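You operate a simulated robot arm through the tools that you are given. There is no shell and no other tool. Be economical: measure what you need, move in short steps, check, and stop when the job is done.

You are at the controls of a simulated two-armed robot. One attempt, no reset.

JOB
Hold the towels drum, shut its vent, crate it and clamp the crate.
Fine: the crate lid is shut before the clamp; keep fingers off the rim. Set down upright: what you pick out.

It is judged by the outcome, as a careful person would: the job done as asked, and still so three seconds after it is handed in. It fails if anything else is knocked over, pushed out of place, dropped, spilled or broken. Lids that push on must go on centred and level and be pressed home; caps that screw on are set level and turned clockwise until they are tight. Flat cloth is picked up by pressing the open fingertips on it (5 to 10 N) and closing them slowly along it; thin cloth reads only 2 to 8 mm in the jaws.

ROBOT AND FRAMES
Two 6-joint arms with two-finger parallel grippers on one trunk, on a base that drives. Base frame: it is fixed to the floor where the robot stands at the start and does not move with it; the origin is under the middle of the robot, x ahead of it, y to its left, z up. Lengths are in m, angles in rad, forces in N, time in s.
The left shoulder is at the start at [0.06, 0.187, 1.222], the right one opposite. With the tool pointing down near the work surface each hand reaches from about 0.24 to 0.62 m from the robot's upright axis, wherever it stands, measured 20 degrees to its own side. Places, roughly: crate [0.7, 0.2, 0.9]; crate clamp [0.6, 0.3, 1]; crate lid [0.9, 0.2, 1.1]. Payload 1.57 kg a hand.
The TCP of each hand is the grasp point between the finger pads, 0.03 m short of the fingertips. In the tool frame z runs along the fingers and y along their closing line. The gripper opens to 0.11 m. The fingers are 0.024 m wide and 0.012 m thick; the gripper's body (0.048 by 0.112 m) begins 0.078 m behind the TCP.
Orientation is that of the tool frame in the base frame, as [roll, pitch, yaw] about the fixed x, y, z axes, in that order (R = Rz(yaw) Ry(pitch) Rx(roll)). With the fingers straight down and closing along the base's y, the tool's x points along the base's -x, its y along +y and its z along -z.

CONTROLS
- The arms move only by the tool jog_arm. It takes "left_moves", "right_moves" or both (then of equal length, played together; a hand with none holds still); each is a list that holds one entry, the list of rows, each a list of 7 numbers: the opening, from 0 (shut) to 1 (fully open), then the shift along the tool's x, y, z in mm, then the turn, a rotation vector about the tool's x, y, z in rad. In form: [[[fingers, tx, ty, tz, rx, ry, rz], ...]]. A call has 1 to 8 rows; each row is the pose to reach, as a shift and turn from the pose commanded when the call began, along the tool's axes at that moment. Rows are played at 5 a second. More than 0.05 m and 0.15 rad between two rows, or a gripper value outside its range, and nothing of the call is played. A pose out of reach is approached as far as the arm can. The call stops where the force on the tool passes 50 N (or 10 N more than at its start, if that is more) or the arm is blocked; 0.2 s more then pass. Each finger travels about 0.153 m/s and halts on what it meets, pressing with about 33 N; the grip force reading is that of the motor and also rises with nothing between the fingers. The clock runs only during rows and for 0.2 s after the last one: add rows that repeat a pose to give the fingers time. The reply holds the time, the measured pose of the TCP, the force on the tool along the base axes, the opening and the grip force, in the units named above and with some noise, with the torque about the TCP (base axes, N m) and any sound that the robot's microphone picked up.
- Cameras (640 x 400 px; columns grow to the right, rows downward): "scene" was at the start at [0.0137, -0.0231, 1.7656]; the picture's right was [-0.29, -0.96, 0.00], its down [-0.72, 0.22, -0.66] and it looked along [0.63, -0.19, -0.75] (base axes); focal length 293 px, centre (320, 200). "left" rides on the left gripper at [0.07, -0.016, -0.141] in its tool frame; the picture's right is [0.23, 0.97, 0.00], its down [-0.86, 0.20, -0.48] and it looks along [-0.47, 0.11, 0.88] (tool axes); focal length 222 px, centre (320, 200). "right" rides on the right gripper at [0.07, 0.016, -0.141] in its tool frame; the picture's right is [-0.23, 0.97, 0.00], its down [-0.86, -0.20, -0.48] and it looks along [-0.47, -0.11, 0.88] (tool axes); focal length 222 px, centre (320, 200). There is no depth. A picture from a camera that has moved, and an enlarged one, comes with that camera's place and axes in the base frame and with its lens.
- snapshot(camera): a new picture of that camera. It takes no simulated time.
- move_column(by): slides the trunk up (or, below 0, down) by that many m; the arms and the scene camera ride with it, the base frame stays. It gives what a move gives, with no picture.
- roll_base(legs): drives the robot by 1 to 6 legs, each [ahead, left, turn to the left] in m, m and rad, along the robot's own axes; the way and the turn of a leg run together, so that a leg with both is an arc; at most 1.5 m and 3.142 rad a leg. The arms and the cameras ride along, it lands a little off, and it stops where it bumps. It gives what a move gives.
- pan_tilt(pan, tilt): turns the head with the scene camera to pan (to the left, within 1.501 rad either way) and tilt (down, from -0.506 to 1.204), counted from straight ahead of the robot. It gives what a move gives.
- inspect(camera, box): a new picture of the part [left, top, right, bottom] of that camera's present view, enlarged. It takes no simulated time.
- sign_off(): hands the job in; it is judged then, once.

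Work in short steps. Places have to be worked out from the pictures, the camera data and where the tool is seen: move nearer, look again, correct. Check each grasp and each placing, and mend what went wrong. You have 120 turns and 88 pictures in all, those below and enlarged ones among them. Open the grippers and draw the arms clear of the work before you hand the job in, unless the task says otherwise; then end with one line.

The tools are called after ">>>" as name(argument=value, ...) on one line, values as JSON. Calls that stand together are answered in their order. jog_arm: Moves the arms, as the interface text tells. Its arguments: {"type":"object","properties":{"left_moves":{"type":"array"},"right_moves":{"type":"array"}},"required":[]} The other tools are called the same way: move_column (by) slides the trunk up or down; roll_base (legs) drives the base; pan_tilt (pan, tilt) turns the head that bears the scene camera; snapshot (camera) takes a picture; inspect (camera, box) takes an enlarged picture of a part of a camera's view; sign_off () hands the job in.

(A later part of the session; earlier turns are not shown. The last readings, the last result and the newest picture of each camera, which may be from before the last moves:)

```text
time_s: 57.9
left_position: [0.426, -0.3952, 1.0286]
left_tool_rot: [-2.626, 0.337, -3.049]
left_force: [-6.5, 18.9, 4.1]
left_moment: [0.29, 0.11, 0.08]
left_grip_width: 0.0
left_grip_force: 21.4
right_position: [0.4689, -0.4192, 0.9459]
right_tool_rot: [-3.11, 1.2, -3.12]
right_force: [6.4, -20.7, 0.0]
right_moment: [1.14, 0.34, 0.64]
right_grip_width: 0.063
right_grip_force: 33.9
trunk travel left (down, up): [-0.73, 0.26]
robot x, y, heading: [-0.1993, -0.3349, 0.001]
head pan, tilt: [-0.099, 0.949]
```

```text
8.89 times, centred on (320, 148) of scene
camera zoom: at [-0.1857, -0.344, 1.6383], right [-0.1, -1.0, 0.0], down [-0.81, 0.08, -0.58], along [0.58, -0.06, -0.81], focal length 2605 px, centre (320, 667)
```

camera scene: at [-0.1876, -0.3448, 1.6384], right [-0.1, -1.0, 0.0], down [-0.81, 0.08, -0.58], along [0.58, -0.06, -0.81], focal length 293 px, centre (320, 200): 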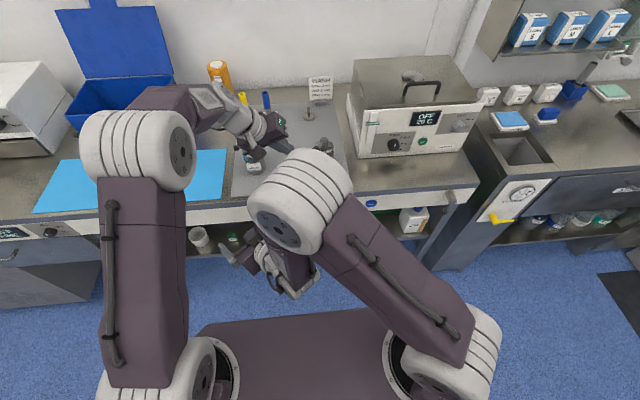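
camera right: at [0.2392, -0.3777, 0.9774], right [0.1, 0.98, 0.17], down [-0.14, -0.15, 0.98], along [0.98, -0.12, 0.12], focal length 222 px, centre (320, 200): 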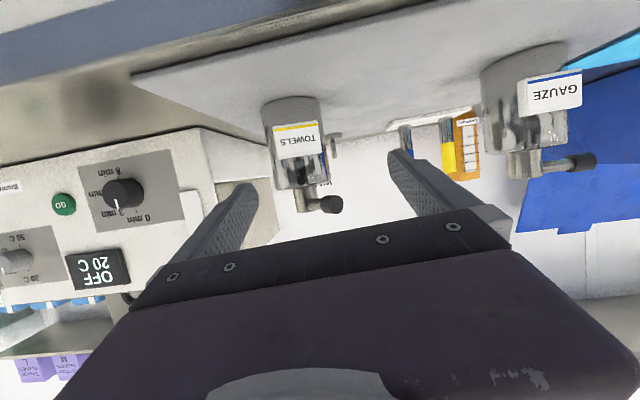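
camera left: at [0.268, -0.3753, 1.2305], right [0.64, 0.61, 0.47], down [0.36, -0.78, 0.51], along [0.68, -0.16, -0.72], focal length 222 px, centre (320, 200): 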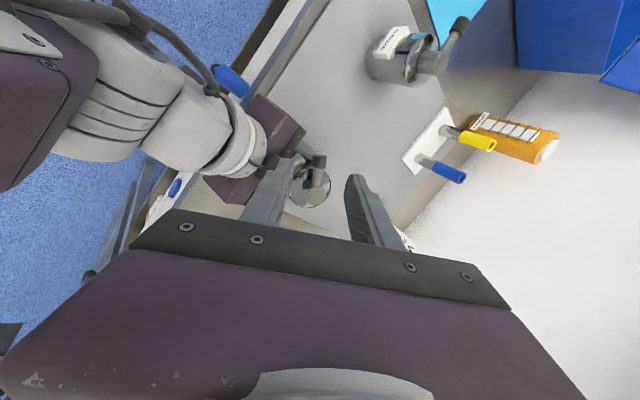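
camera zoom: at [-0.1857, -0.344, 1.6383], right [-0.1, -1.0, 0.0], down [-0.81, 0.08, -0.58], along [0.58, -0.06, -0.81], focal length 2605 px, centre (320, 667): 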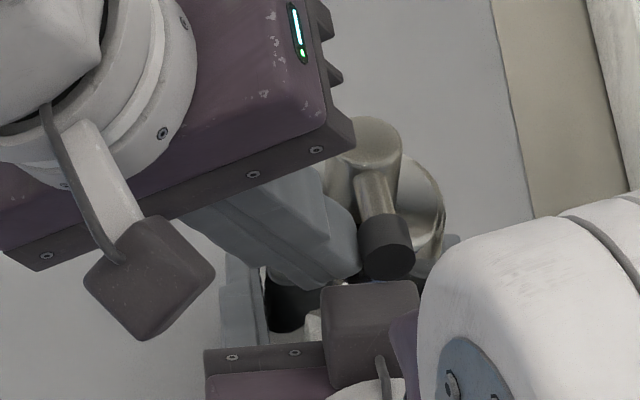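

Force rose to ~19 N and the whole drum leaned: the lever is on its stop, about 90° from where it started (in line with the label). I back the finger off and look.

>>> jog_arm(left_moves=[[[0, -8, 14, -5, 0, 0, 0], [0, -12, 25, -20, 0, 0, 0], [0, -5, 45, -60, 0, 0, 0], [0, 0, 80, -100, 0, 0, 0]]])

>>> inspect(camera="scene", box=[290, 125, 350, 170])

```text
refused: row 4 steps farther than a row can; nothing moved
```

```text
8.89 times, centred on (320, 148) of scene
camera zoom: at [-0.1857, -0.344, 1.6383], right [-0.1, -1.0, 0.0], down [-0.81, 0.08, -0.58], along [0.58, -0.06, -0.81], focal length 2605 px, centre (320, 667)
```

zoom: 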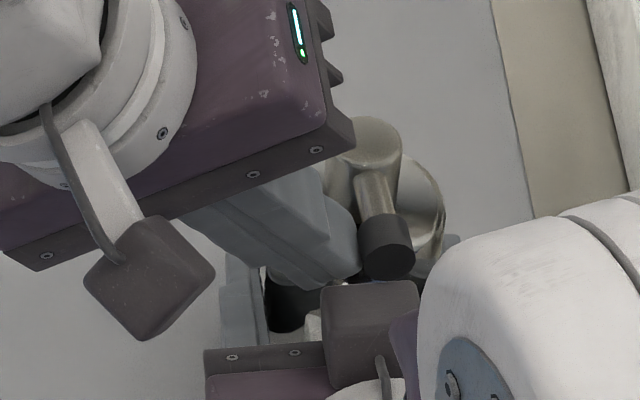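

The call was refused for too long a step; I repeat it with smaller ones.

>>> jog_arm(left_moves=[[[0, -8, 14, -5, 0, 0, 0], [0, -12, 25, -20, 0, 0, 0], [0, -7, 40, -50, 0, 0, 0], [0, -3, 60, -80, 0, 0, 0], [0, 0, 85, -110, 0, 0, 0]]])

>>> inspect(camera="scene", box=[280, 115, 360, 175])

```text
time_s: 59.1
left_position: [0.3981, -0.2671, 1.0774]
left_tool_rot: [-2.624, 0.341, -3.051]
left_force: [1.2, -0.3, -0.6]
left_moment: [0.0, 0.03, 0.04]
left_grip_width: 0.0001
left_grip_force: 21.4
right_position: [0.4681, -0.4175, 0.9458]
right_tool_rot: [-3.104, 1.2, -3.113]
right_force: [-1.2, 1.0, 0.3]
right_moment: [0.1, 0.05, 0.02]
right_grip_width: 0.061
right_grip_force: 33.1
trunk travel left (down, up): [-0.73, 0.26]
robot x, y, heading: [-0.201, -0.3351, -0.001]
head pan, tilt: [-0.099, 0.949]
```

```text
6.67 times, centred on (320, 145) of scene
camera zoom: at [-0.186, -0.3423, 1.6383], right [-0.1, -1.0, 0.0], down [-0.81, 0.08, -0.58], along [0.58, -0.06, -0.81], focal length 1954 px, centre (320, 567)
```

zoom: 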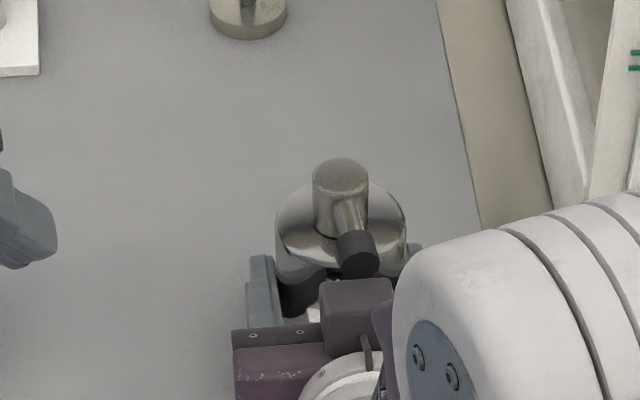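

The vent lever sits at its stop. Next I release with the right hand, since the left hand (crate side) will pick the drum from steeper above; I open gently and back out, then raise the right hand.

>>> jog_arm(right_moves=[[[0.6, 0, 0, 0, 0, 0, 0], [0.75, 0, 0, 0, 0, 0, 0], [1, 0, 0, 0, 0, 0, 0], [1, 0, 0, -40, 0, 0, 0], [1, 0, 0, -80, 0, 0, 0], [1, -20, 0, -105, 0, 0, 0], [1, -65, 0, -110, 0, 0.1, 0], [1, -110, 0, -115, 0, 0.2, 0]]])

>>> roll_base(legs=[[0, -0.18, 0]])

>>> snapshot(camera="scene")

```text
time_s: 60.9
left_position: [0.3974, -0.2695, 1.0788]
left_tool_rot: [-2.625, 0.34, -3.048]
left_force: [0.1, 0.7, -0.2]
left_moment: [0.04, 0.02, 0.01]
left_grip_width: 0.0
left_grip_force: 21.8
right_position: [0.4007, -0.421, 1.0901]
right_tool_rot: [-3.139, 1.003, -3.137]
right_force: [-0.5, 0.2, 0.7]
right_moment: [0.01, 0.0, -0.01]
right_grip_width: 0.11
right_grip_force: 0.1
right hand out of reach, approached as far as the arm can: row 4, 5, 6
trunk travel left (down, up): [-0.73, 0.26]
robot x, y, heading: [-0.1953, -0.335, 0.002]
head pan, tilt: [-0.099, 0.949]
```

```text
time_s: 62.4
left_position: [0.3982, -0.447, 1.0777]
left_tool_rot: [-2.623, 0.342, -3.049]
left_force: [0.4, 0.2, -0.1]
left_moment: [0.02, -0.02, 0.01]
left_grip_width: 0.0
left_grip_force: 21.0
right_position: [0.4027, -0.5996, 1.0914]
right_tool_rot: [-3.14, 1.003, -3.136]
right_force: [0.9, 0.8, -0.4]
right_moment: [-0.01, -0.01, 0.0]
right_grip_width: 0.1098
right_grip_force: 0.1
trunk travel left (down, up): [-0.73, 0.26]
robot x, y, heading: [-0.1961, -0.5154, 0.006]
head pan, tilt: [-0.099, 0.949]
```

```text
23 pictures are left
camera scene: at [-0.185, -0.5213, 1.6383], right [-0.1, -1.0, 0.0], down [-0.81, 0.08, -0.58], along [0.58, -0.06, -0.81], focal length 293 px, centre (320, 200)
```

scene: 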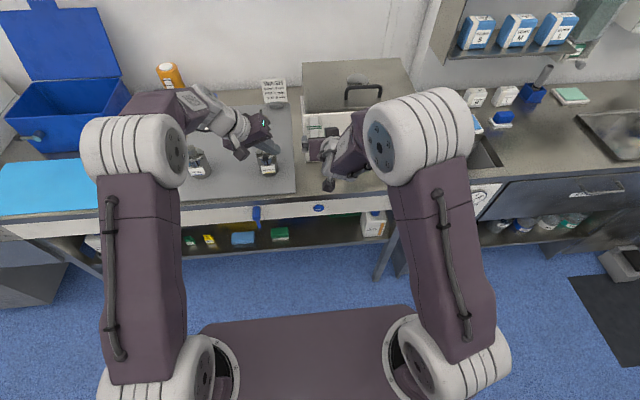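

The drum stands fine at about (0.480, -0.417). I reorient the left hand to a straight 50°-down approach in front of it with the fingers open.

>>> jog_arm(left_moves=[[[0.1, 6, 5, -15, 0, 0, 0], [0.3, 12, 11, -33, -0.094, -0.066, 0.034], [0.6, 20, 18, -33, -0.188, -0.132, 0.068], [1, 20, 18, -33, -0.282, -0.199, 0.103], [1, 20, 18, -33, -0.376, -0.265, 0.137], [1, 20, 18, -33, -0.47, -0.331, 0.171], [1, 20, 18, -33, -0.47, -0.331, 0.171]]])

>>> inspect(camera="left", box=[200, 60, 440, 240])

```text
time_s: 64.0
left_position: [0.3679, -0.4169, 1.0878]
left_tool_rot: [-3.121, 0.667, -3.129]
left_force: [-0.1, 0.0, -0.2]
left_moment: [0.02, 0.01, 0.02]
left_grip_width: 0.1098
left_grip_force: 0.2
left hand out of reach, approached as far as the arm can: row 6, 7
right_position: [0.4018, -0.6002, 1.0902]
right_tool_rot: [3.141, 1.003, -3.138]
right_force: [0.1, -0.2, 0.2]
right_moment: [0.03, -0.02, -0.01]
right_grip_width: 0.1102
right_grip_force: 0.0
trunk travel left (down, up): [-0.73, 0.26]
robot x, y, heading: [-0.1933, -0.5173, 0.004]
head pan, tilt: [-0.099, 0.949]
```

```text
2.22 times, centred on (320, 150) of left
camera zoom: at [0.2272, -0.4322, 1.1566], right [-0.18, 0.97, -0.16], down [0.38, 0.21, 0.9], along [0.91, 0.1, -0.4], focal length 494 px, centre (320, 311)
```

zoom: 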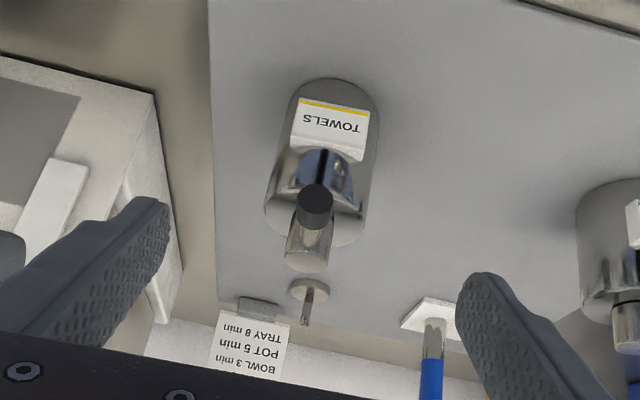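

The left view shows the lever exactly in line with the label, the drum at (0.485, -0.416). I advance to (0.477, -0.4155, 0.961), leaving room for the lever, and close.

>>> jog_arm(left_moves=[[[1, -2, 1, 42, 0, 0, 0], [1, -4, 1, 84, 0, 0, 0], [1, -6, 1.5, 126, 0, 0, 0], [1, -7, 1.5, 150, 0, 0, 0], [1, -7, 1.5, 167, 0, 0, 0], [0.8, -7, 1.5, 167, 0, 0, 0], [0.6, -7, 1.5, 167, 0, 0, 0], [0.4, -7, 1.5, 167, 0, 0, 0]]])

>>> jog_arm(left_moves=[[[0.4, 0, 0, 0, 0, 0, 0], [0.4, -6, 0, -8, 0, 0, 0], [0.4, -19, 0, -24, 0, 0, 0]]])

>>> snapshot(camera="scene")

```text
time_s: 65.8
left_position: [0.4809, -0.4142, 0.966]
left_tool_rot: [3.135, 0.705, 3.139]
left_force: [0.8, -2.2, 16.1]
left_moment: [-0.15, 0.56, 0.05]
left_grip_width: 0.061
left_grip_force: 32.6
right_position: [0.3988, -0.6014, 1.0916]
right_tool_rot: [3.141, 1.005, -3.139]
right_force: [0.5, -0.1, 0.8]
right_moment: [-0.01, -0.02, 0.01]
right_grip_width: 0.11
right_grip_force: 0.2
trunk travel left (down, up): [-0.73, 0.26]
robot x, y, heading: [-0.1979, -0.5172, 0.002]
head pan, tilt: [-0.099, 0.949]
```

```text
time_s: 66.6
left_position: [0.4807, -0.4132, 0.9939]
left_tool_rot: [3.134, 0.699, 3.141]
left_force: [0.0, 0.3, -3.1]
left_moment: [0.0, -0.02, -0.01]
left_grip_width: 0.0609
left_grip_force: 32.9
right_position: [0.4019, -0.6022, 1.0901]
right_tool_rot: [3.139, 1.004, -3.138]
right_force: [-0.6, -0.8, 0.1]
right_moment: [-0.04, -0.01, -0.02]
right_grip_width: 0.1102
right_grip_force: 0.0
trunk travel left (down, up): [-0.73, 0.26]
robot x, y, heading: [-0.1965, -0.5155, 0.001]
head pan, tilt: [-0.099, 0.949]
```

```text
21 pictures are left
camera scene: at [-0.1864, -0.5236, 1.6382], right [-0.1, -1.0, 0.0], down [-0.81, 0.08, -0.58], along [0.58, -0.06, -0.81], focal length 293 px, centre (320, 200)
```

scene: 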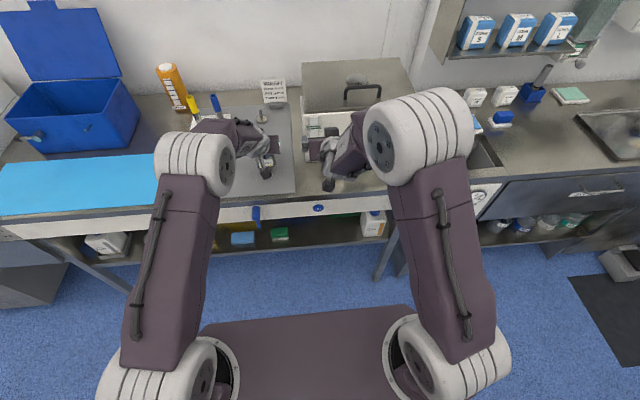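

Drum lifted, held by the left hand (3 N weight). I raise the trunk 0.22 m and drive left 0.63 m to stand before the crate, then look at it.

>>> move_column(by=0.22)

>>> roll_base(legs=[[0, 0.63, 0]])

>>> pan_tilt(pan=0.1, tilt=0.8)

>>> snapshot(camera="scene")

```text
time_s: 68.9
left_position: [0.4819, -0.412, 1.2139]
left_tool_rot: [3.136, 0.7, -3.141]
left_force: [0.2, 0.4, -3.3]
left_moment: [0.02, -0.02, 0.01]
left_grip_width: 0.0607
left_grip_force: 33.2
right_position: [0.4024, -0.601, 1.3092]
right_tool_rot: [3.139, 1.003, -3.14]
right_force: [-0.1, 0.8, -0.9]
right_moment: [0.0, 0.02, -0.03]
right_grip_width: 0.1099
right_grip_force: 0.0
trunk travel left (down, up): [-0.95, 0.04]
robot x, y, heading: [-0.1958, -0.5128, 0.003]
head pan, tilt: [-0.099, 0.949]
```

```text
time_s: 72.4
left_position: [0.4725, 0.225, 1.2146]
left_tool_rot: [3.134, 0.7, -3.124]
left_force: [0.0, 0.4, -2.6]
left_moment: [-0.02, -0.04, 0.01]
left_grip_width: 0.0608
left_grip_force: 32.4
right_position: [0.3961, 0.0373, 1.3103]
right_tool_rot: [3.138, 1.002, -3.123]
right_force: [0.3, 0.3, 0.2]
right_moment: [-0.01, 0.0, 0.02]
right_grip_width: 0.1099
right_grip_force: 0.0
trunk travel left (down, up): [-0.95, 0.04]
robot x, y, heading: [-0.2045, 0.1124, 0.021]
head pan, tilt: [-0.099, 0.949]
```

```text
time_s: 73.2
left_position: [0.4723, 0.2256, 1.2128]
left_tool_rot: [3.136, 0.698, -3.122]
left_force: [0.4, -0.6, -3.0]
left_moment: [0.02, -0.04, 0.02]
left_grip_width: 0.061
left_grip_force: 33.3
right_position: [0.3968, 0.0383, 1.3095]
right_tool_rot: [3.139, 1.002, -3.12]
right_force: [0.2, -0.1, -0.1]
right_moment: [0.02, 0.0, 0.03]
right_grip_width: 0.11
right_grip_force: 0.1
trunk travel left (down, up): [-0.95, 0.04]
robot x, y, heading: [-0.204, 0.1121, 0.021]
head pan, tilt: [0.099, 0.799]
```

```text
20 pictures are left
camera scene: at [-0.1842, 0.1199, 1.8698], right [0.12, -0.99, 0.0], down [-0.71, -0.09, -0.7], along [0.69, 0.08, -0.72], focal length 293 px, centre (320, 200)
```

scene: 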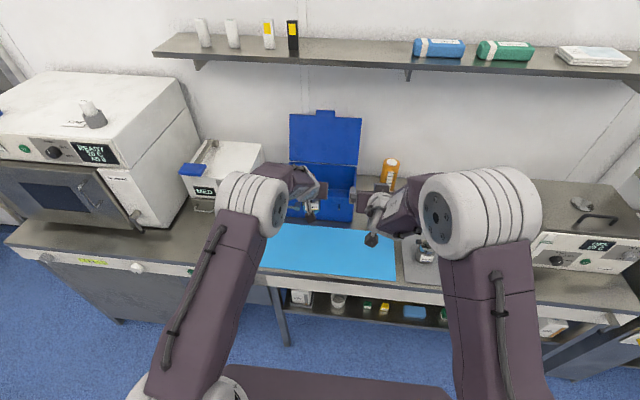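

I enlarge the crate region.

>>> inspect(camera="scene", box=[260, 100, 400, 235])

```text
2.96 times, centred on (330, 168) of scene
camera zoom: at [-0.1842, 0.1199, 1.8698], right [0.12, -0.99, 0.0], down [-0.71, -0.09, -0.7], along [0.69, 0.08, -0.72], focal length 868 px, centre (290, 296)
```

zoom: 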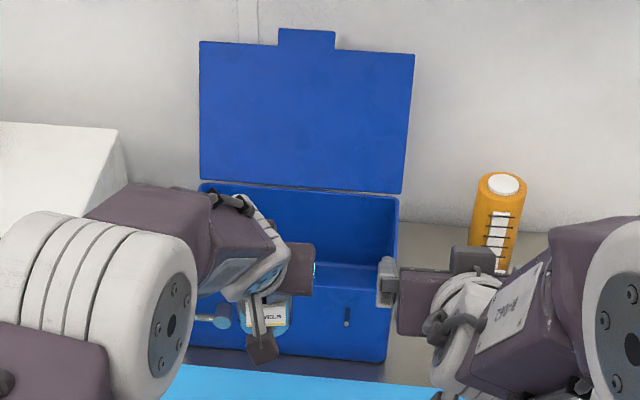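

The crate spans x≈0.635–0.83, y≈0.07–0.375, rim at z≈1.05, lid standing at the back. At this grip angle the hand would hit the front wall, so I set the drum down upright on the mat in front of the crate and regrip from more vertically. Lowering with the trunk first.

>>> move_column(by=-0.235)

>>> jog_arm(left_moves=[[[0.4, 2, 0, 2.5, 0, 0, 0], [0.4, 4, 0, 5, 0, 0, 0], [0.4, 6, 0, 7.5, 0, 0, 0]]])

```text
time_s: 75.6
left_position: [0.4722, 0.2266, 0.9798]
left_tool_rot: [3.137, 0.7, -3.123]
left_force: [-0.2, -1.5, -3.5]
left_moment: [0.0, 0.0, 0.04]
left_grip_width: 0.0608
left_grip_force: 33.3
right_position: [0.3971, 0.0386, 1.0741]
right_tool_rot: [3.139, 1.003, -3.121]
right_force: [-0.6, -0.5, 0.2]
right_moment: [-0.03, 0.03, 0.01]
right_grip_width: 0.11
right_grip_force: 0.0
trunk travel left (down, up): [-0.715, 0.275]
robot x, y, heading: [-0.203, 0.1114, 0.022]
head pan, tilt: [0.099, 0.799]
```

```text
time_s: 76.4
left_position: [0.472, 0.2271, 0.9685]
left_tool_rot: [3.138, 0.7, -3.122]
left_force: [0.8, -0.4, -2.2]
left_moment: [-0.03, -0.02, 0.02]
left_grip_width: 0.0606
left_grip_force: 32.5
right_position: [0.3954, 0.0385, 1.0744]
right_tool_rot: [3.14, 1.004, -3.12]
right_force: [-0.6, 0.2, 0.1]
right_moment: [-0.02, 0.01, 0.01]
right_grip_width: 0.1102
right_grip_force: 0.1
trunk travel left (down, up): [-0.715, 0.275]
robot x, y, heading: [-0.2033, 0.1134, 0.021]
head pan, tilt: [0.099, 0.799]
```

Not touching yet (the tray was slightly higher); I lower in 1.5 mm rows until contact.

>>> jog_arm(left_moves=[[[0.4, 1, 0, 1.1, 0, 0, 0], [0.4, 1.9, 0, 2.3, 0, 0, 0], [0.4, 2.6, 0, 3.1, 0, 0, 0], [0.4, 3.2, 0, 3.9, 0, 0, 0]]])

>>> inspect(camera="left", box=[200, 60, 440, 240])

```text
time_s: 77.4
left_position: [0.4716, 0.2256, 0.965]
left_tool_rot: [3.136, 0.7, -3.122]
left_force: [0.6, -0.5, -3.3]
left_moment: [-0.01, -0.03, 0.01]
left_grip_width: 0.0606
left_grip_force: 32.8
right_position: [0.3965, 0.0392, 1.0749]
right_tool_rot: [3.14, 1.003, -3.121]
right_force: [-0.5, -0.8, 0.7]
right_moment: [0.01, -0.01, -0.02]
right_grip_width: 0.11
right_grip_force: 0.0
trunk travel left (down, up): [-0.715, 0.275]
robot x, y, heading: [-0.2009, 0.1094, 0.022]
head pan, tilt: [0.099, 0.799]
```

```text
2.22 times, centred on (320, 150) of left
camera zoom: at [0.3301, 0.2063, 1.0284], right [-0.2, 0.97, -0.14], down [0.34, 0.2, 0.92], along [0.92, 0.13, -0.37], focal length 494 px, centre (320, 311)
```

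zoom: 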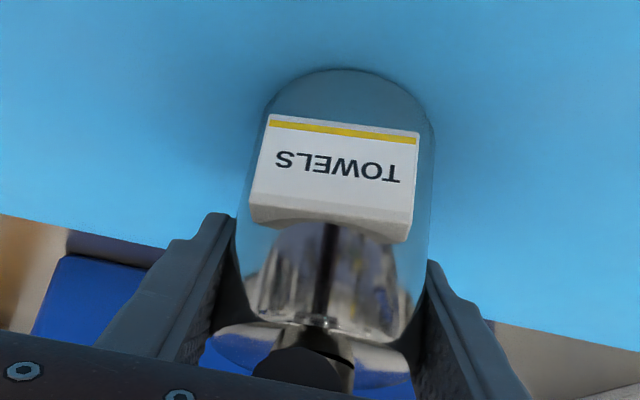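

Very near the mat. A few more small steps down.

>>> jog_arm(left_moves=[[[0.4, 1, 0, 1.1, 0, 0, 0], [0.4, 1.9, 0, 2.3, 0, 0, 0], [0.4, 2.9, 0, 3.4, 0, 0, 0], [0.4, 3.8, 0, 4.6, 0, 0, 0]]])

```text
time_s: 78.4
left_position: [0.4714, 0.2274, 0.9651]
left_tool_rot: [3.136, 0.71, -3.122]
left_force: [5.8, 1.6, 25.8]
left_moment: [-0.04, 0.61, -0.09]
left_grip_width: 0.0604
left_grip_force: 32.7
right_position: [0.3933, 0.038, 1.0766]
right_tool_rot: [3.14, 1.005, -3.12]
right_force: [0.3, -0.1, -0.7]
right_moment: [-0.02, 0.0, 0.0]
right_grip_width: 0.11
right_grip_force: 0.1
trunk travel left (down, up): [-0.715, 0.275]
robot x, y, heading: [-0.2055, 0.1099, 0.023]
head pan, tilt: [0.099, 0.799]
```

Contact with the mat. I relax the pressure, open gently and back the hand out.

>>> jog_arm(left_moves=[[[0.4, -3, 0, -3.6, 0, 0, 0], [0.6, -3, 0, -3.6, 0, 0, 0], [0.75, -3, 0, -3.6, 0, 0, 0], [1, -3, 0, -3.6, 0, 0, 0], [1, -3, 0, -45, 0, 0, 0], [1, -3, 0, -90, 0, 0, 0], [1, -3, 0, -130, 0, 0, 0], [1, -3, 0, -165, 0, 0, 0]]])

>>> inspect(camera="left", box=[200, 40, 440, 240])

```text
time_s: 80.2
left_position: [0.3673, 0.225, 1.089]
left_tool_rot: [3.136, 0.701, -3.123]
left_force: [-0.5, -0.4, -0.8]
left_moment: [-0.02, 0.0, 0.0]
left_grip_width: 0.1101
left_grip_force: 0.1
right_position: [0.3947, 0.0391, 1.0759]
right_tool_rot: [3.14, 1.004, -3.121]
right_force: [-0.7, -0.9, 0.2]
right_moment: [0.01, -0.02, -0.02]
right_grip_width: 0.1102
right_grip_force: 0.1
trunk travel left (down, up): [-0.715, 0.275]
robot x, y, heading: [-0.2019, 0.1107, 0.016]
head pan, tilt: [0.099, 0.799]
```

```text
2.00 times, centred on (320, 140) of left
camera zoom: at [0.2242, 0.205, 1.1516], right [-0.2, 0.97, -0.14], down [0.34, 0.2, 0.92], along [0.92, 0.13, -0.37], focal length 444 px, centre (320, 320)
```

zoom: 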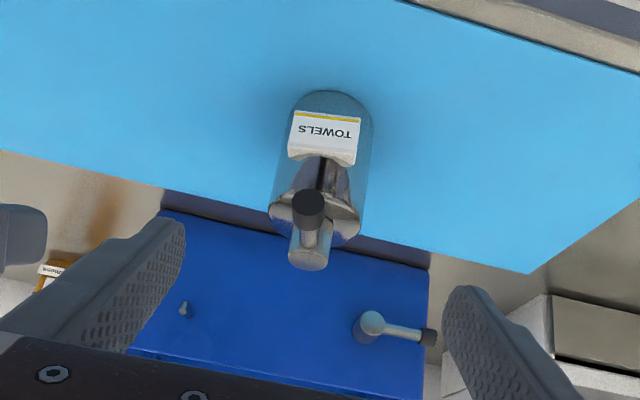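

The drum stands upright, lever in line with its label. I raise the trunk 0.16 m and drive forward 0.22 m so that a near-vertical grasp is in reach.

>>> move_column(by=0.16)

>>> roll_base(legs=[[0.12, 0, -0.02], [0.1, 0, 0]])

>>> snapshot(camera="scene")

```text
time_s: 82.0
left_position: [0.3695, 0.2244, 1.2455]
left_tool_rot: [3.137, 0.7, -3.123]
left_force: [0.3, 0.4, 0.3]
left_moment: [0.0, 0.02, -0.01]
left_grip_width: 0.11
left_grip_force: 0.0
right_position: [0.395, 0.0384, 1.2346]
right_tool_rot: [3.141, 1.002, -3.122]
right_force: [0.5, -0.1, -0.3]
right_moment: [0.01, 0.0, 0.03]
right_grip_width: 0.1099
right_grip_force: 0.1
trunk travel left (down, up): [-0.875, 0.115]
robot x, y, heading: [-0.203, 0.1122, 0.023]
head pan, tilt: [0.099, 0.799]
```

```text
time_s: 84.0
left_position: [0.5893, 0.2149, 1.2481]
left_tool_rot: [3.139, 0.703, 3.139]
left_force: [-0.7, 0.1, 0.1]
left_moment: [0.03, -0.02, 0.01]
left_grip_width: 0.1102
left_grip_force: 0.0
right_position: [0.6126, 0.0275, 1.2374]
right_tool_rot: [3.14, 1.005, -3.141]
right_force: [-0.5, 0.2, -0.6]
right_moment: [0.0, 0.01, -0.01]
right_grip_width: 0.1099
right_grip_force: 0.1
trunk travel left (down, up): [-0.875, 0.115]
robot x, y, heading: [0.0203, 0.1124, -0.001]
head pan, tilt: [0.099, 0.799]
```

```text
16 pictures are left
camera scene: at [0.0317, 0.1213, 1.7949], right [0.1, -0.99, 0.0], down [-0.71, -0.07, -0.7], along [0.7, 0.07, -0.71], focal length 293 px, centre (320, 200)
```

scene: 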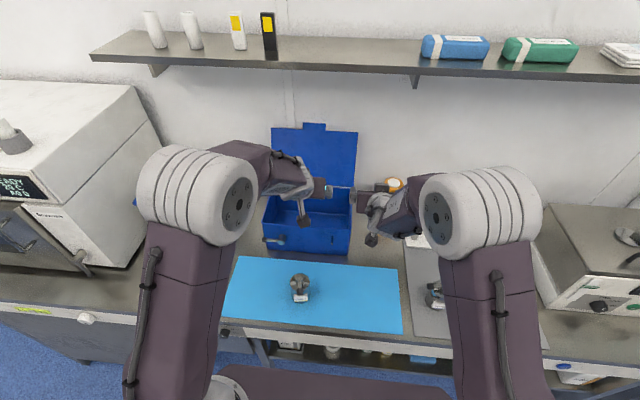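

No bump; robot at x=0.02. Drum at about (0.471, 0.229). I turn the left hand to near vertical (tilt 0.26) above it.

>>> jog_arm(left_moves=[[[1, 40, 3, -3, 0, 0.088, 0], [1, 79, 5, -5, 0, 0.176, 0], [1, 119, 8, -8, 0, 0.264, 0], [1, 158, 10, -10, 0, 0.352, 0], [1, 197, 13, -13, 0, 0.44, 0], [1, 197, 13, -13, 0, 0.44, 0]]])

>>> inspect(camera="left", box=[200, 60, 440, 240])

```text
time_s: 85.5
left_position: [0.4326, 0.2304, 1.1289]
left_tool_rot: [3.138, 0.258, -3.141]
left_force: [0.6, 0.8, -0.5]
left_moment: [0.0, 0.01, -0.01]
left_grip_width: 0.1098
left_grip_force: 0.0
right_position: [0.6167, 0.0287, 1.2344]
right_tool_rot: [3.14, 1.002, -3.14]
right_force: [0.1, -0.1, 0.3]
right_moment: [-0.03, 0.0, -0.03]
right_grip_width: 0.11
right_grip_force: 0.1
trunk travel left (down, up): [-0.875, 0.115]
robot x, y, heading: [0.0161, 0.1091, 0.003]
head pan, tilt: [0.099, 0.799]
```

```text
2.22 times, centred on (320, 150) of left
camera zoom: at [0.3317, 0.2123, 1.2479], right [-0.22, 0.97, -0.05], down [0.7, 0.2, 0.68], along [0.67, 0.11, -0.73], focal length 494 px, centre (320, 311)
```

zoom: 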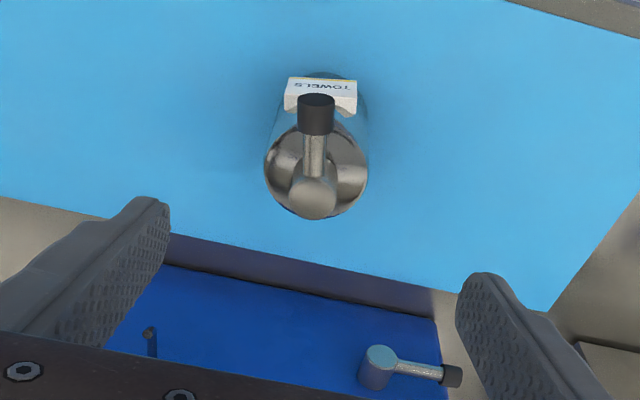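

Drum axis at (0.467, 0.226). I descend along the tool axis to z≈0.968 and close.

>>> jog_arm(left_moves=[[[1, 8, -4, 40, 0, 0, 0], [1, 8, -4, 82, 0, 0, 0], [1, 8, -4, 124, 0, 0, 0], [1, 8, -4, 164, 0, 0, 0], [0.8, 8, -4, 164, 0, 0, 0], [0.6, 8, -4, 164, 0, 0, 0], [0.4, 8, -4, 164, 0, 0, 0], [0.4, 8, -4, 164, 0, 0, 0]]])

>>> jog_arm(left_moves=[[[0.4, -5, 0, -20, 0, 0, 0], [0.4, -11, 0, -43, 0, 0, 0], [0.4, -21, 0, -82, 0, 0, 0], [0.4, -32, 0, -121, 0, 0, 0], [0.4, -41, 0, -155, 0, 0, 0]]])

>>> snapshot(camera="scene")

```text
time_s: 87.2
left_position: [0.4677, 0.2238, 0.9685]
left_tool_rot: [3.137, 0.26, -3.141]
left_force: [-0.6, 0.1, -0.8]
left_moment: [0.0, -0.01, 0.0]
left_grip_width: 0.0608
left_grip_force: 33.1
right_position: [0.6161, 0.0271, 1.2337]
right_tool_rot: [3.141, 1.002, -3.141]
right_force: [-0.2, 0.3, 0.0]
right_moment: [-0.01, 0.01, -0.03]
right_grip_width: 0.11
right_grip_force: 0.1
trunk travel left (down, up): [-0.875, 0.115]
robot x, y, heading: [0.0185, 0.1136, -0.002]
head pan, tilt: [0.099, 0.799]
```

```text
time_s: 88.5
left_position: [0.4674, 0.2237, 1.1311]
left_tool_rot: [3.138, 0.26, 3.141]
left_force: [-0.2, 0.1, -3.2]
left_moment: [-0.02, 0.03, -0.02]
left_grip_width: 0.0604
left_grip_force: 33.1
right_position: [0.6153, 0.028, 1.235]
right_tool_rot: [3.139, 1.003, -3.138]
right_force: [-0.9, 0.3, -0.2]
right_moment: [0.01, 0.03, 0.01]
right_grip_width: 0.1101
right_grip_force: 0.1
trunk travel left (down, up): [-0.875, 0.115]
robot x, y, heading: [0.0184, 0.1119, 0.004]
head pan, tilt: [0.099, 0.799]
```

```text
14 pictures are left
camera scene: at [0.0357, 0.1213, 1.7948], right [0.1, -0.99, 0.0], down [-0.71, -0.07, -0.7], along [0.69, 0.07, -0.72], focal length 293 px, centre (320, 200)
```

scene: 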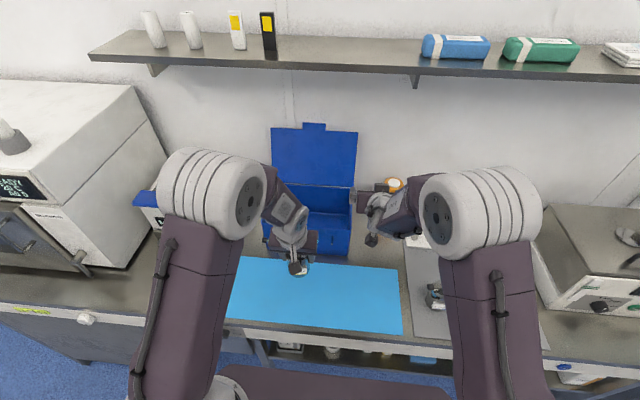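

Held and lifted. I raise a little more and move forward over the crate to x≈0.72.

>>> jog_arm(left_moves=[[[0.4, -9, 0, -34, 0, 0, 0], [0.4, -50, 0, -23, 0, 0, 0], [0.4, -91, 0, -12, 0, 0, 0], [0.4, -131, 0, -1, 0, 0, 0], [0.4, -171, 0, 9, 0, 0, 0], [0.4, -211, 0, 20, 0, 0, 0], [0.4, -250, 0, 30, 0, 0, 0]]])

>>> snapshot(camera="scene")

```text
time_s: 90.0
left_position: [0.6733, 0.2272, 1.1618]
left_tool_rot: [3.139, 0.256, -3.141]
left_force: [0.2, 0.3, -2.3]
left_moment: [0.0, -0.03, 0.02]
left_grip_width: 0.0605
left_grip_force: 33.3
left hand out of reach, approached as far as the arm can: row 6, 7
right_position: [0.6147, 0.0288, 1.2359]
right_tool_rot: [-3.141, 1.004, -3.141]
right_force: [-0.8, -0.4, -0.7]
right_moment: [0.0, -0.02, 0.01]
right_grip_width: 0.1098
right_grip_force: 0.1
trunk travel left (down, up): [-0.875, 0.115]
robot x, y, heading: [0.0173, 0.1155, -0.003]
head pan, tilt: [0.099, 0.799]
```

```text
13 pictures are left
camera scene: at [0.037, 0.1217, 1.7949], right [0.1, -0.99, 0.0], down [-0.71, -0.07, -0.7], along [0.69, 0.07, -0.72], focal length 293 px, centre (320, 200)
```

scene: 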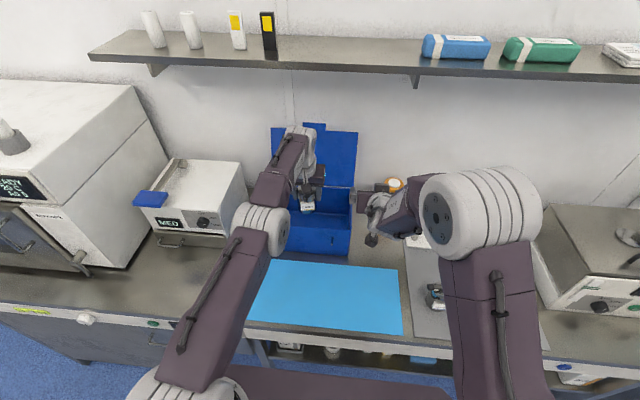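

Reach ends at x=0.673; I drive the base forward 0.06 m.

>>> roll_base(legs=[[0.06, 0, 0]])

>>> inspect(camera="left", box=[120, 40, 520, 260])

```text
time_s: 91.0
left_position: [0.7253, 0.2257, 1.1686]
left_tool_rot: [3.139, 0.267, -3.14]
left_force: [-1.2, -0.6, -2.1]
left_moment: [0.02, -0.09, 0.0]
left_grip_width: 0.0603
left_grip_force: 32.6
right_position: [0.6676, 0.0274, 1.2406]
right_tool_rot: [3.14, 1.009, -3.14]
right_force: [-0.6, 0.5, 0.0]
right_moment: [0.01, -0.02, -0.01]
right_grip_width: 0.1101
right_grip_force: 0.1
trunk travel left (down, up): [-0.875, 0.115]
robot x, y, heading: [0.0758, 0.1161, 0.006]
head pan, tilt: [0.099, 0.799]
```

```text
1.60 times, centred on (320, 150) of left
camera zoom: at [0.6219, 0.2086, 1.2869], right [-0.22, 0.97, -0.06], down [0.7, 0.2, 0.69], along [0.68, 0.11, -0.72], focal length 355 px, centre (320, 280)
```

zoom: 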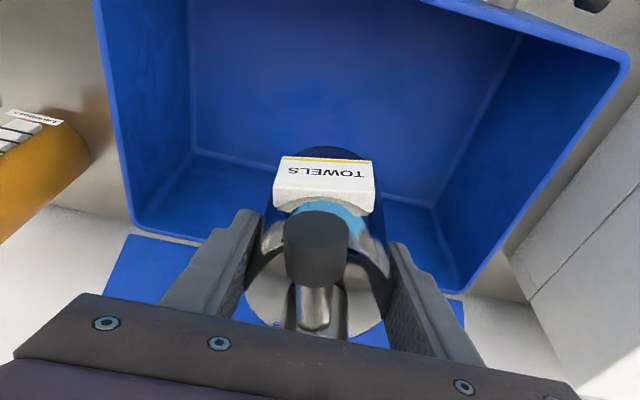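

The drum hangs over the middle of the open crate (interior x 0.64–0.82, y 0.08–0.37). I lower it 100 mm straight down first.

>>> jog_arm(left_moves=[[[0.4, 4, 0, 33, 0, 0, 0], [0.4, 11, 0, 66, 0, 0, 0], [0.4, 19, 0, 99, 0, 0, 0], [0.4, 19, 0, 99, 0, 0, 0]]])

```text
time_s: 92.0
left_position: [0.734, 0.2271, 1.0619]
left_tool_rot: [3.138, 0.258, -3.141]
left_force: [0.7, 0.1, -2.5]
left_moment: [0.0, 0.01, 0.04]
left_grip_width: 0.0603
left_grip_force: 32.9
left hand out of reach, approached as far as the arm can: row 2, 3, 4
right_position: [0.6766, 0.0279, 1.2349]
right_tool_rot: [3.139, 1.003, -3.139]
right_force: [0.6, 0.2, 0.0]
right_moment: [-0.01, 0.01, -0.04]
right_grip_width: 0.1101
right_grip_force: 0.2
trunk travel left (down, up): [-0.875, 0.115]
robot x, y, heading: [0.0768, 0.1134, -0.004]
head pan, tilt: [0.099, 0.799]
```

Near the reach limit, so I lower the rest with the trunk: 0.07 m.

>>> move_column(by=-0.07)

>>> inspect(camera="left", box=[120, 40, 520, 260])

```text
time_s: 93.1
left_position: [0.7326, 0.2267, 0.9931]
left_tool_rot: [3.137, 0.26, 3.141]
left_force: [-0.4, -0.9, -2.2]
left_moment: [0.0, 0.01, 0.0]
left_grip_width: 0.0605
left_grip_force: 33.3
right_position: [0.6749, 0.0281, 1.1643]
right_tool_rot: [3.141, 1.0, -3.14]
right_force: [0.5, 0.2, -0.2]
right_moment: [0.03, 0.0, 0.01]
right_grip_width: 0.11
right_grip_force: 0.0
trunk travel left (down, up): [-0.805, 0.185]
robot x, y, heading: [0.0724, 0.115, 0.002]
head pan, tilt: [0.099, 0.799]
```

```text
1.60 times, centred on (320, 150) of left
camera zoom: at [0.6311, 0.2095, 1.1134], right [-0.22, 0.97, -0.05], down [0.7, 0.2, 0.68], along [0.68, 0.11, -0.73], focal length 355 px, centre (320, 280)
```

zoom: 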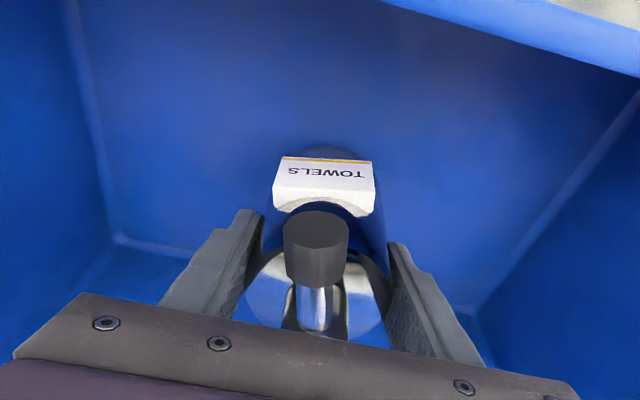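

The drum is inside, ~2 cm above the floor. I lower 0.014 m with the trunk and read the force.

>>> move_column(by=-0.014)

>>> jog_arm(left_moves=[[[0.4, 0.4, 0, 1.4, 0, 0, 0], [0.4, 0.8, 0, 2.9, 0, 0, 0], [0.4, 1.2, 0, 4.3, 0, 0, 0]]])

```text
time_s: 93.7
left_position: [0.7335, 0.2256, 0.9801]
left_tool_rot: [3.139, 0.26, 3.142]
left_force: [0.5, 0.7, -2.7]
left_moment: [0.0, 0.04, 0.01]
left_grip_width: 0.0607
left_grip_force: 33.0
right_position: [0.6756, 0.0276, 1.1514]
right_tool_rot: [3.139, 1.003, -3.139]
right_force: [-0.4, 1.0, 0.0]
right_moment: [0.02, 0.0, 0.01]
right_grip_width: 0.1101
right_grip_force: 0.1
trunk travel left (down, up): [-0.791, 0.199]
robot x, y, heading: [0.0758, 0.1149, -0.004]
head pan, tilt: [0.099, 0.799]
```

```text
time_s: 94.5
left_position: [0.7332, 0.2262, 0.9745]
left_tool_rot: [3.138, 0.258, 3.141]
left_force: [-0.8, 0.0, -2.2]
left_moment: [0.0, -0.03, 0.01]
left_grip_width: 0.0607
left_grip_force: 33.4
right_position: [0.6748, 0.028, 1.151]
right_tool_rot: [3.14, 1.001, -3.141]
right_force: [0.2, -0.3, 0.4]
right_moment: [-0.02, -0.01, 0.02]
right_grip_width: 0.11
right_grip_force: 0.1
trunk travel left (down, up): [-0.791, 0.199]
robot x, y, heading: [0.077, 0.1155, 0.0]
head pan, tilt: [0.099, 0.799]
```

A little further down until contact.

>>> jog_arm(left_moves=[[[0.4, 0.3, 0, 1.2, 0, 0, 0], [0.4, 0.6, 0, 2.4, 0, 0, 0], [0.4, 0.9, 0, 3.6, 0, 0, 0], [0.4, 1.2, 0, 4.6, 0, 0, 0]]])

```text
time_s: 95.5
left_position: [0.7321, 0.2257, 0.9717]
left_tool_rot: [3.139, 0.264, 3.141]
left_force: [0.2, 1.0, 3.8]
left_moment: [-0.13, 0.09, 0.02]
left_grip_width: 0.0606
left_grip_force: 33.1
right_position: [0.6741, 0.028, 1.1506]
right_tool_rot: [3.14, 1.004, -3.14]
right_force: [0.0, 0.7, 0.1]
right_moment: [-0.02, 0.01, 0.01]
right_grip_width: 0.1099
right_grip_force: 0.1
trunk travel left (down, up): [-0.791, 0.199]
robot x, y, heading: [0.0749, 0.1154, 0.003]
head pan, tilt: [0.099, 0.799]
```

The drum touches the crate floor. I open gently and withdraw upward.

>>> jog_arm(left_moves=[[[0.6, 0, 0, 0, 0, 0, 0], [0.75, 0, 0, 0, 0, 0, 0], [0.85, 0, 0, 0, 0, 0, 0], [0.85, 0, 0, -40, 0, 0, 0], [0.85, 0, 0, -80, 0, 0, 0], [0.85, 0, 0, -120, 0, 0, 0], [0.85, 0, 0, -160, 0, 0, 0]]])

>>> move_column(by=0.15)

>>> snapshot(camera="left")

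```text
time_s: 97.1
left_position: [0.6897, 0.2246, 1.1258]
left_tool_rot: [3.136, 0.261, -3.142]
left_force: [-0.6, -0.4, -0.3]
left_moment: [0.0, -0.02, 0.0]
left_grip_width: 0.0937
left_grip_force: 0.2
right_position: [0.673, 0.0276, 1.1526]
right_tool_rot: [3.141, 1.002, 3.141]
right_force: [-1.4, 0.3, -0.1]
right_moment: [0.01, -0.02, 0.0]
right_grip_width: 0.1099
right_grip_force: 0.0
trunk travel left (down, up): [-0.791, 0.199]
robot x, y, heading: [0.0752, 0.1144, -0.003]
head pan, tilt: [0.099, 0.799]
```

```text
time_s: 98.9
left_position: [0.6917, 0.2252, 1.2759]
left_tool_rot: [3.137, 0.261, -3.141]
left_force: [0.2, -0.1, 0.2]
left_moment: [-0.01, -0.02, 0.03]
left_grip_width: 0.0935
left_grip_force: 0.0
right_position: [0.6749, 0.028, 1.3007]
right_tool_rot: [3.141, 1.002, 3.142]
right_force: [0.4, -0.5, -0.1]
right_moment: [-0.03, 0.01, 0.02]
right_grip_width: 0.1101
right_grip_force: 0.2
trunk travel left (down, up): [-0.941, 0.049]
robot x, y, heading: [0.0766, 0.1103, -0.001]
head pan, tilt: [0.099, 0.799]
```

```text
10 pictures are left
camera left: at [0.5894, 0.2079, 1.3946], right [-0.22, 0.97, -0.05], down [0.7, 0.2, 0.68], along [0.68, 0.11, -0.73], focal length 222 px, centre (320, 200)
```

left: 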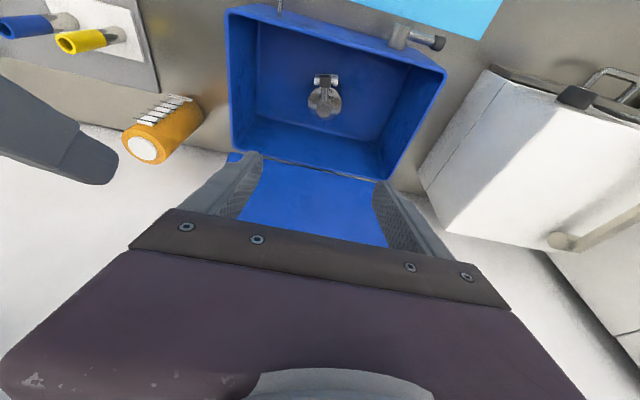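

The drum stands upright in the crate. Now the lid: I need to know how it rests relative to the wall; the right-hand camera sits near its right edge, so I use that.

>>> snapshot(camera="right")

```text
9 pictures are left
camera right: at [0.5184, 0.044, 1.3174], right [0.12, 0.97, 0.19], down [0.06, -0.2, 0.98], along [0.99, -0.11, -0.08], focal length 222 px, centre (320, 200)
```

right: 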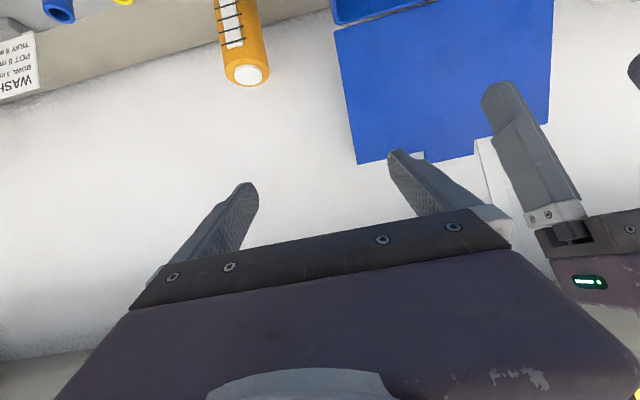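

The lid leans back ~18°, its top edge near (0.89, z 1.24) with about 4 cm to the wall, a tab (~7.7 cm wide) at mid-width. Plan: grip the tab's side edges from the front with the left hand, pull the lid past upright, then bring it down from behind with the right. I turn the left hand to face the tab.

>>> jog_arm(left_moves=[[[1, -12, 0, 3, 0, -0.137, 0], [1, -25, 1, 5, 0, -0.274, 0], [1, -38, 1, 8, 0, -0.411, 0], [1, -50, 2, 11, 0, -0.549, 0], [1, -63, 2, 14, 0, -0.686, 0], [1, -75, 3, 16, 0, -0.823, 0], [1, -88, 3, 19, 0, -0.96, 0], [1, -88, 3, 19, 0, -0.96, 0]]])

>>> snapshot(camera="left")

```text
time_s: 100.7
left_position: [0.7826, 0.2285, 1.2806]
left_tool_rot: [3.131, 1.223, 3.131]
left_force: [0.3, 0.7, -0.4]
left_moment: [0.01, 0.0, -0.03]
left_grip_width: 0.1098
left_grip_force: 0.1
left hand out of reach, approached as far as the arm can: row 4, 5, 6
right_position: [0.6748, 0.0287, 1.3014]
right_tool_rot: [3.139, 1.005, -3.141]
right_force: [-0.1, -0.3, 0.2]
right_moment: [0.0, 0.03, -0.03]
right_grip_width: 0.1098
right_grip_force: 0.2
trunk travel left (down, up): [-0.941, 0.049]
robot x, y, heading: [0.0752, 0.1116, 0.003]
head pan, tilt: [0.099, 0.799]
```

```text
8 pictures are left
camera left: at [0.6276, 0.2112, 1.2645], right [-0.08, 0.97, -0.21], down [-0.16, 0.2, 0.97], along [0.98, 0.11, 0.14], focal length 222 px, centre (320, 200)
```

left: 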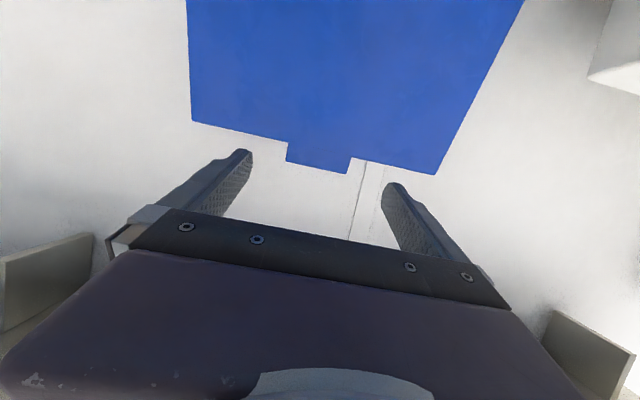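

The tab spans y 0.193–0.271, z 1.245–1.262. I advance so the fingertips straddle it, and close on its edges.

>>> jog_arm(left_moves=[[[1, -6, 1, 33, 0, 0, 0], [1, -12, 2, 67, 0, 0, 0], [1, -18, 3, 101, 0, 0, 0], [0.85, -18, 3, 101, 0, 0, 0], [0.7, -18, 3, 101, 0, 0, 0], [0.6, -18, 3, 101, 0, 0, 0], [0.6, -18, 3, 101, 0, 0, 0]]])

```text
time_s: 102.3
left_position: [0.8836, 0.2284, 1.2613]
left_tool_rot: [3.136, 1.22, 3.138]
left_force: [2.0, -0.2, 0.9]
left_moment: [-0.57, -0.52, 1.01]
left_grip_width: 0.0796
left_grip_force: 44.5
right_position: [0.6764, 0.0277, 1.2997]
right_tool_rot: [-3.141, 1.0, -3.139]
right_force: [-0.1, -0.4, -0.5]
right_moment: [-0.02, 0.01, -0.04]
right_grip_width: 0.1101
right_grip_force: 0.0
trunk travel left (down, up): [-0.941, 0.049]
robot x, y, heading: [0.077, 0.1141, 0.001]
head pan, tilt: [0.099, 0.799]
```

Tab gripped (0.080 m). I pull the lid along its hinge arc to just past upright (hinge about (0.826, 1.05), radius 0.22).

>>> jog_arm(left_moves=[[[0.6, 1, 0, -10, 0, -0.03, 0], [0.6, 2.2, 0, -20, 0, -0.06, 0], [0.6, 4.5, 0, -31, 0, -0.09, 0], [0.6, 6.9, 0, -42.4, 0, -0.12, 0], [0.6, 10, 0, -53.5, 0, -0.15, 0], [0.6, 13.7, 0, -64.4, 0, -0.18, 0], [0.6, 18, 0, -75, 0, -0.21, 0], [0.6, 23, 0, -85.5, 0, -0.24, 0]]])

>>> snapshot(camera="scene")

```text
time_s: 104.1
left_position: [0.79, 0.2295, 1.2707]
left_tool_rot: [-3.067, 1.462, -3.04]
left_force: [1.5, 35.6, 12.5]
left_moment: [2.47, -1.06, 0.5]
left_grip_width: 0.0797
left_grip_force: 44.7
left hand out of reach, approached as far as the arm can: row 5, 6, 7, 8
right_position: [0.6733, 0.0394, 1.3028]
right_tool_rot: [-3.129, 1.004, -3.128]
right_force: [0.4, 0.0, 0.3]
right_moment: [0.01, 0.02, 0.02]
right_grip_width: 0.11
right_grip_force: 0.0
trunk travel left (down, up): [-0.941, 0.049]
robot x, y, heading: [0.0763, 0.1104, 0.007]
head pan, tilt: [0.099, 0.799]
```

```text
7 pictures are left
camera scene: at [0.0935, 0.135, 1.8609], right [0.1, -0.99, 0.01], down [-0.71, -0.08, -0.7], along [0.69, 0.07, -0.72], focal length 293 px, centre (320, 200)
```

scene: 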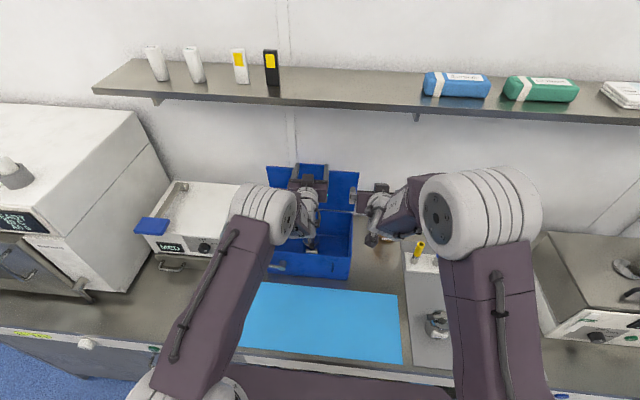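

The lid is just past upright (~95°). The arm can't fold closer, so I drive back 0.05 m to draw it further forward.

>>> roll_base(legs=[[-0.05, 0, 0]])

>>> jog_arm(left_moves=[[[0.6, 5, 0, 0, 0, 0, 0], [0.6, 10, 0, 0, 0, 0, 0], [0.6, 10, 0, 0, 0, 0, 0]]])

```text
time_s: 105.0
left_position: [0.7428, 0.2241, 1.2675]
left_tool_rot: [-3.05, 1.457, -3.027]
left_force: [0.7, 27.6, 2.4]
left_moment: [0.55, -0.54, 0.55]
left_grip_width: 0.0913
left_grip_force: 13.7
right_position: [0.6262, 0.0348, 1.3009]
right_tool_rot: [-3.13, 1.001, -3.13]
right_force: [0.1, -0.3, 1.3]
right_moment: [-0.01, -0.01, 0.0]
right_grip_width: 0.1102
right_grip_force: 0.0
trunk travel left (down, up): [-0.941, 0.049]
robot x, y, heading: [0.0267, 0.1161, -0.001]
head pan, tilt: [0.099, 0.799]
```

```text
time_s: 105.8
left_position: [0.7383, 0.2244, 1.2611]
left_tool_rot: [-3.058, 1.465, -3.028]
left_force: [-3.7, 26.4, 11.6]
left_moment: [0.67, -0.24, 0.64]
left_grip_width: 0.0889
left_grip_force: 13.0
right_position: [0.6226, 0.0362, 1.3045]
right_tool_rot: [-3.133, 1.005, -3.13]
right_force: [0.5, -0.4, -0.3]
right_moment: [0.0, 0.0, 0.02]
right_grip_width: 0.1102
right_grip_force: 0.0
trunk travel left (down, up): [-0.941, 0.049]
robot x, y, heading: [0.0301, 0.1133, -0.001]
head pan, tilt: [0.099, 0.799]
```

The grip reading changed to 0.089 m with a sideways load; I need to see it.

>>> snapshot(camera="left")

```text
6 pictures are left
camera left: at [0.5924, 0.203, 1.2087], right [-0.05, 0.97, -0.23], down [-0.39, 0.2, 0.9], along [0.92, 0.14, 0.37], focal length 222 px, centre (320, 200)
```

left: 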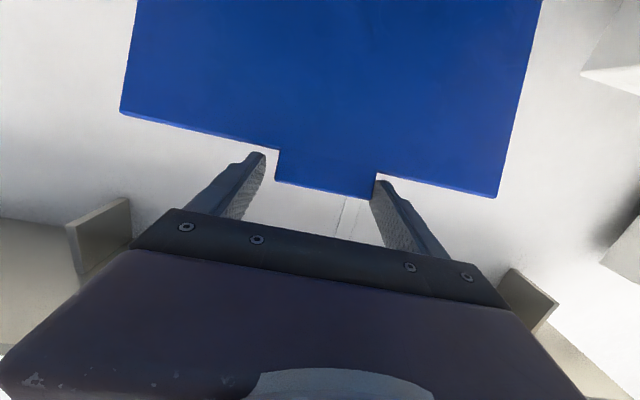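

The lid now leans ~20° forward with its tab still between the fingers. I open the left fingers in place to learn whether the lid stays or rests on the hand.

>>> jog_arm(left_moves=[[[0.8, 0, 0, 0, 0, 0, 0], [1, 0, 0, 0, 0, 0, 0], [1, 0, 0, 0, 0, 0, 0], [1, 0, 0, 0, 0, 0, 0]]])

>>> inspect(camera="left", box=[100, 60, 540, 260])

```text
time_s: 106.8
left_position: [0.739, 0.214, 1.2605]
left_tool_rot: [-3.126, 1.461, -3.107]
left_force: [-1.9, 0.6, 6.4]
left_moment: [-0.54, -0.16, -0.38]
left_grip_width: 0.1098
left_grip_force: 0.0
right_position: [0.6226, 0.0263, 1.3012]
right_tool_rot: [3.14, 1.004, -3.141]
right_force: [0.1, -0.6, 1.0]
right_moment: [-0.04, -0.01, 0.03]
right_grip_width: 0.1099
right_grip_force: 0.1
trunk travel left (down, up): [-0.941, 0.049]
robot x, y, heading: [0.0245, 0.1147, -0.0]
head pan, tilt: [0.099, 0.799]
```

```text
1.45 times, centred on (320, 160) of left
camera zoom: at [0.5928, 0.1941, 1.2077], right [-0.05, 0.97, -0.23], down [-0.39, 0.19, 0.9], along [0.92, 0.13, 0.37], focal length 323 px, centre (320, 258)
```

zoom: 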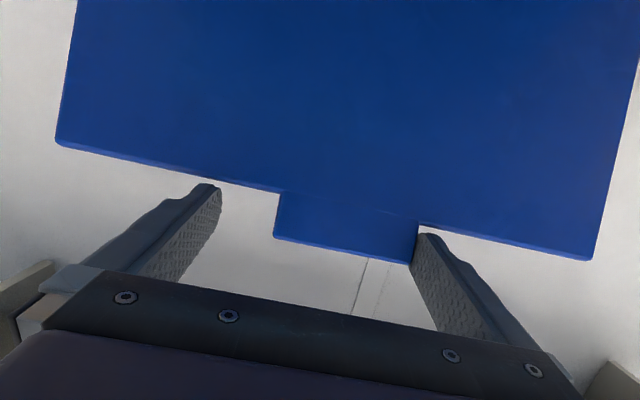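

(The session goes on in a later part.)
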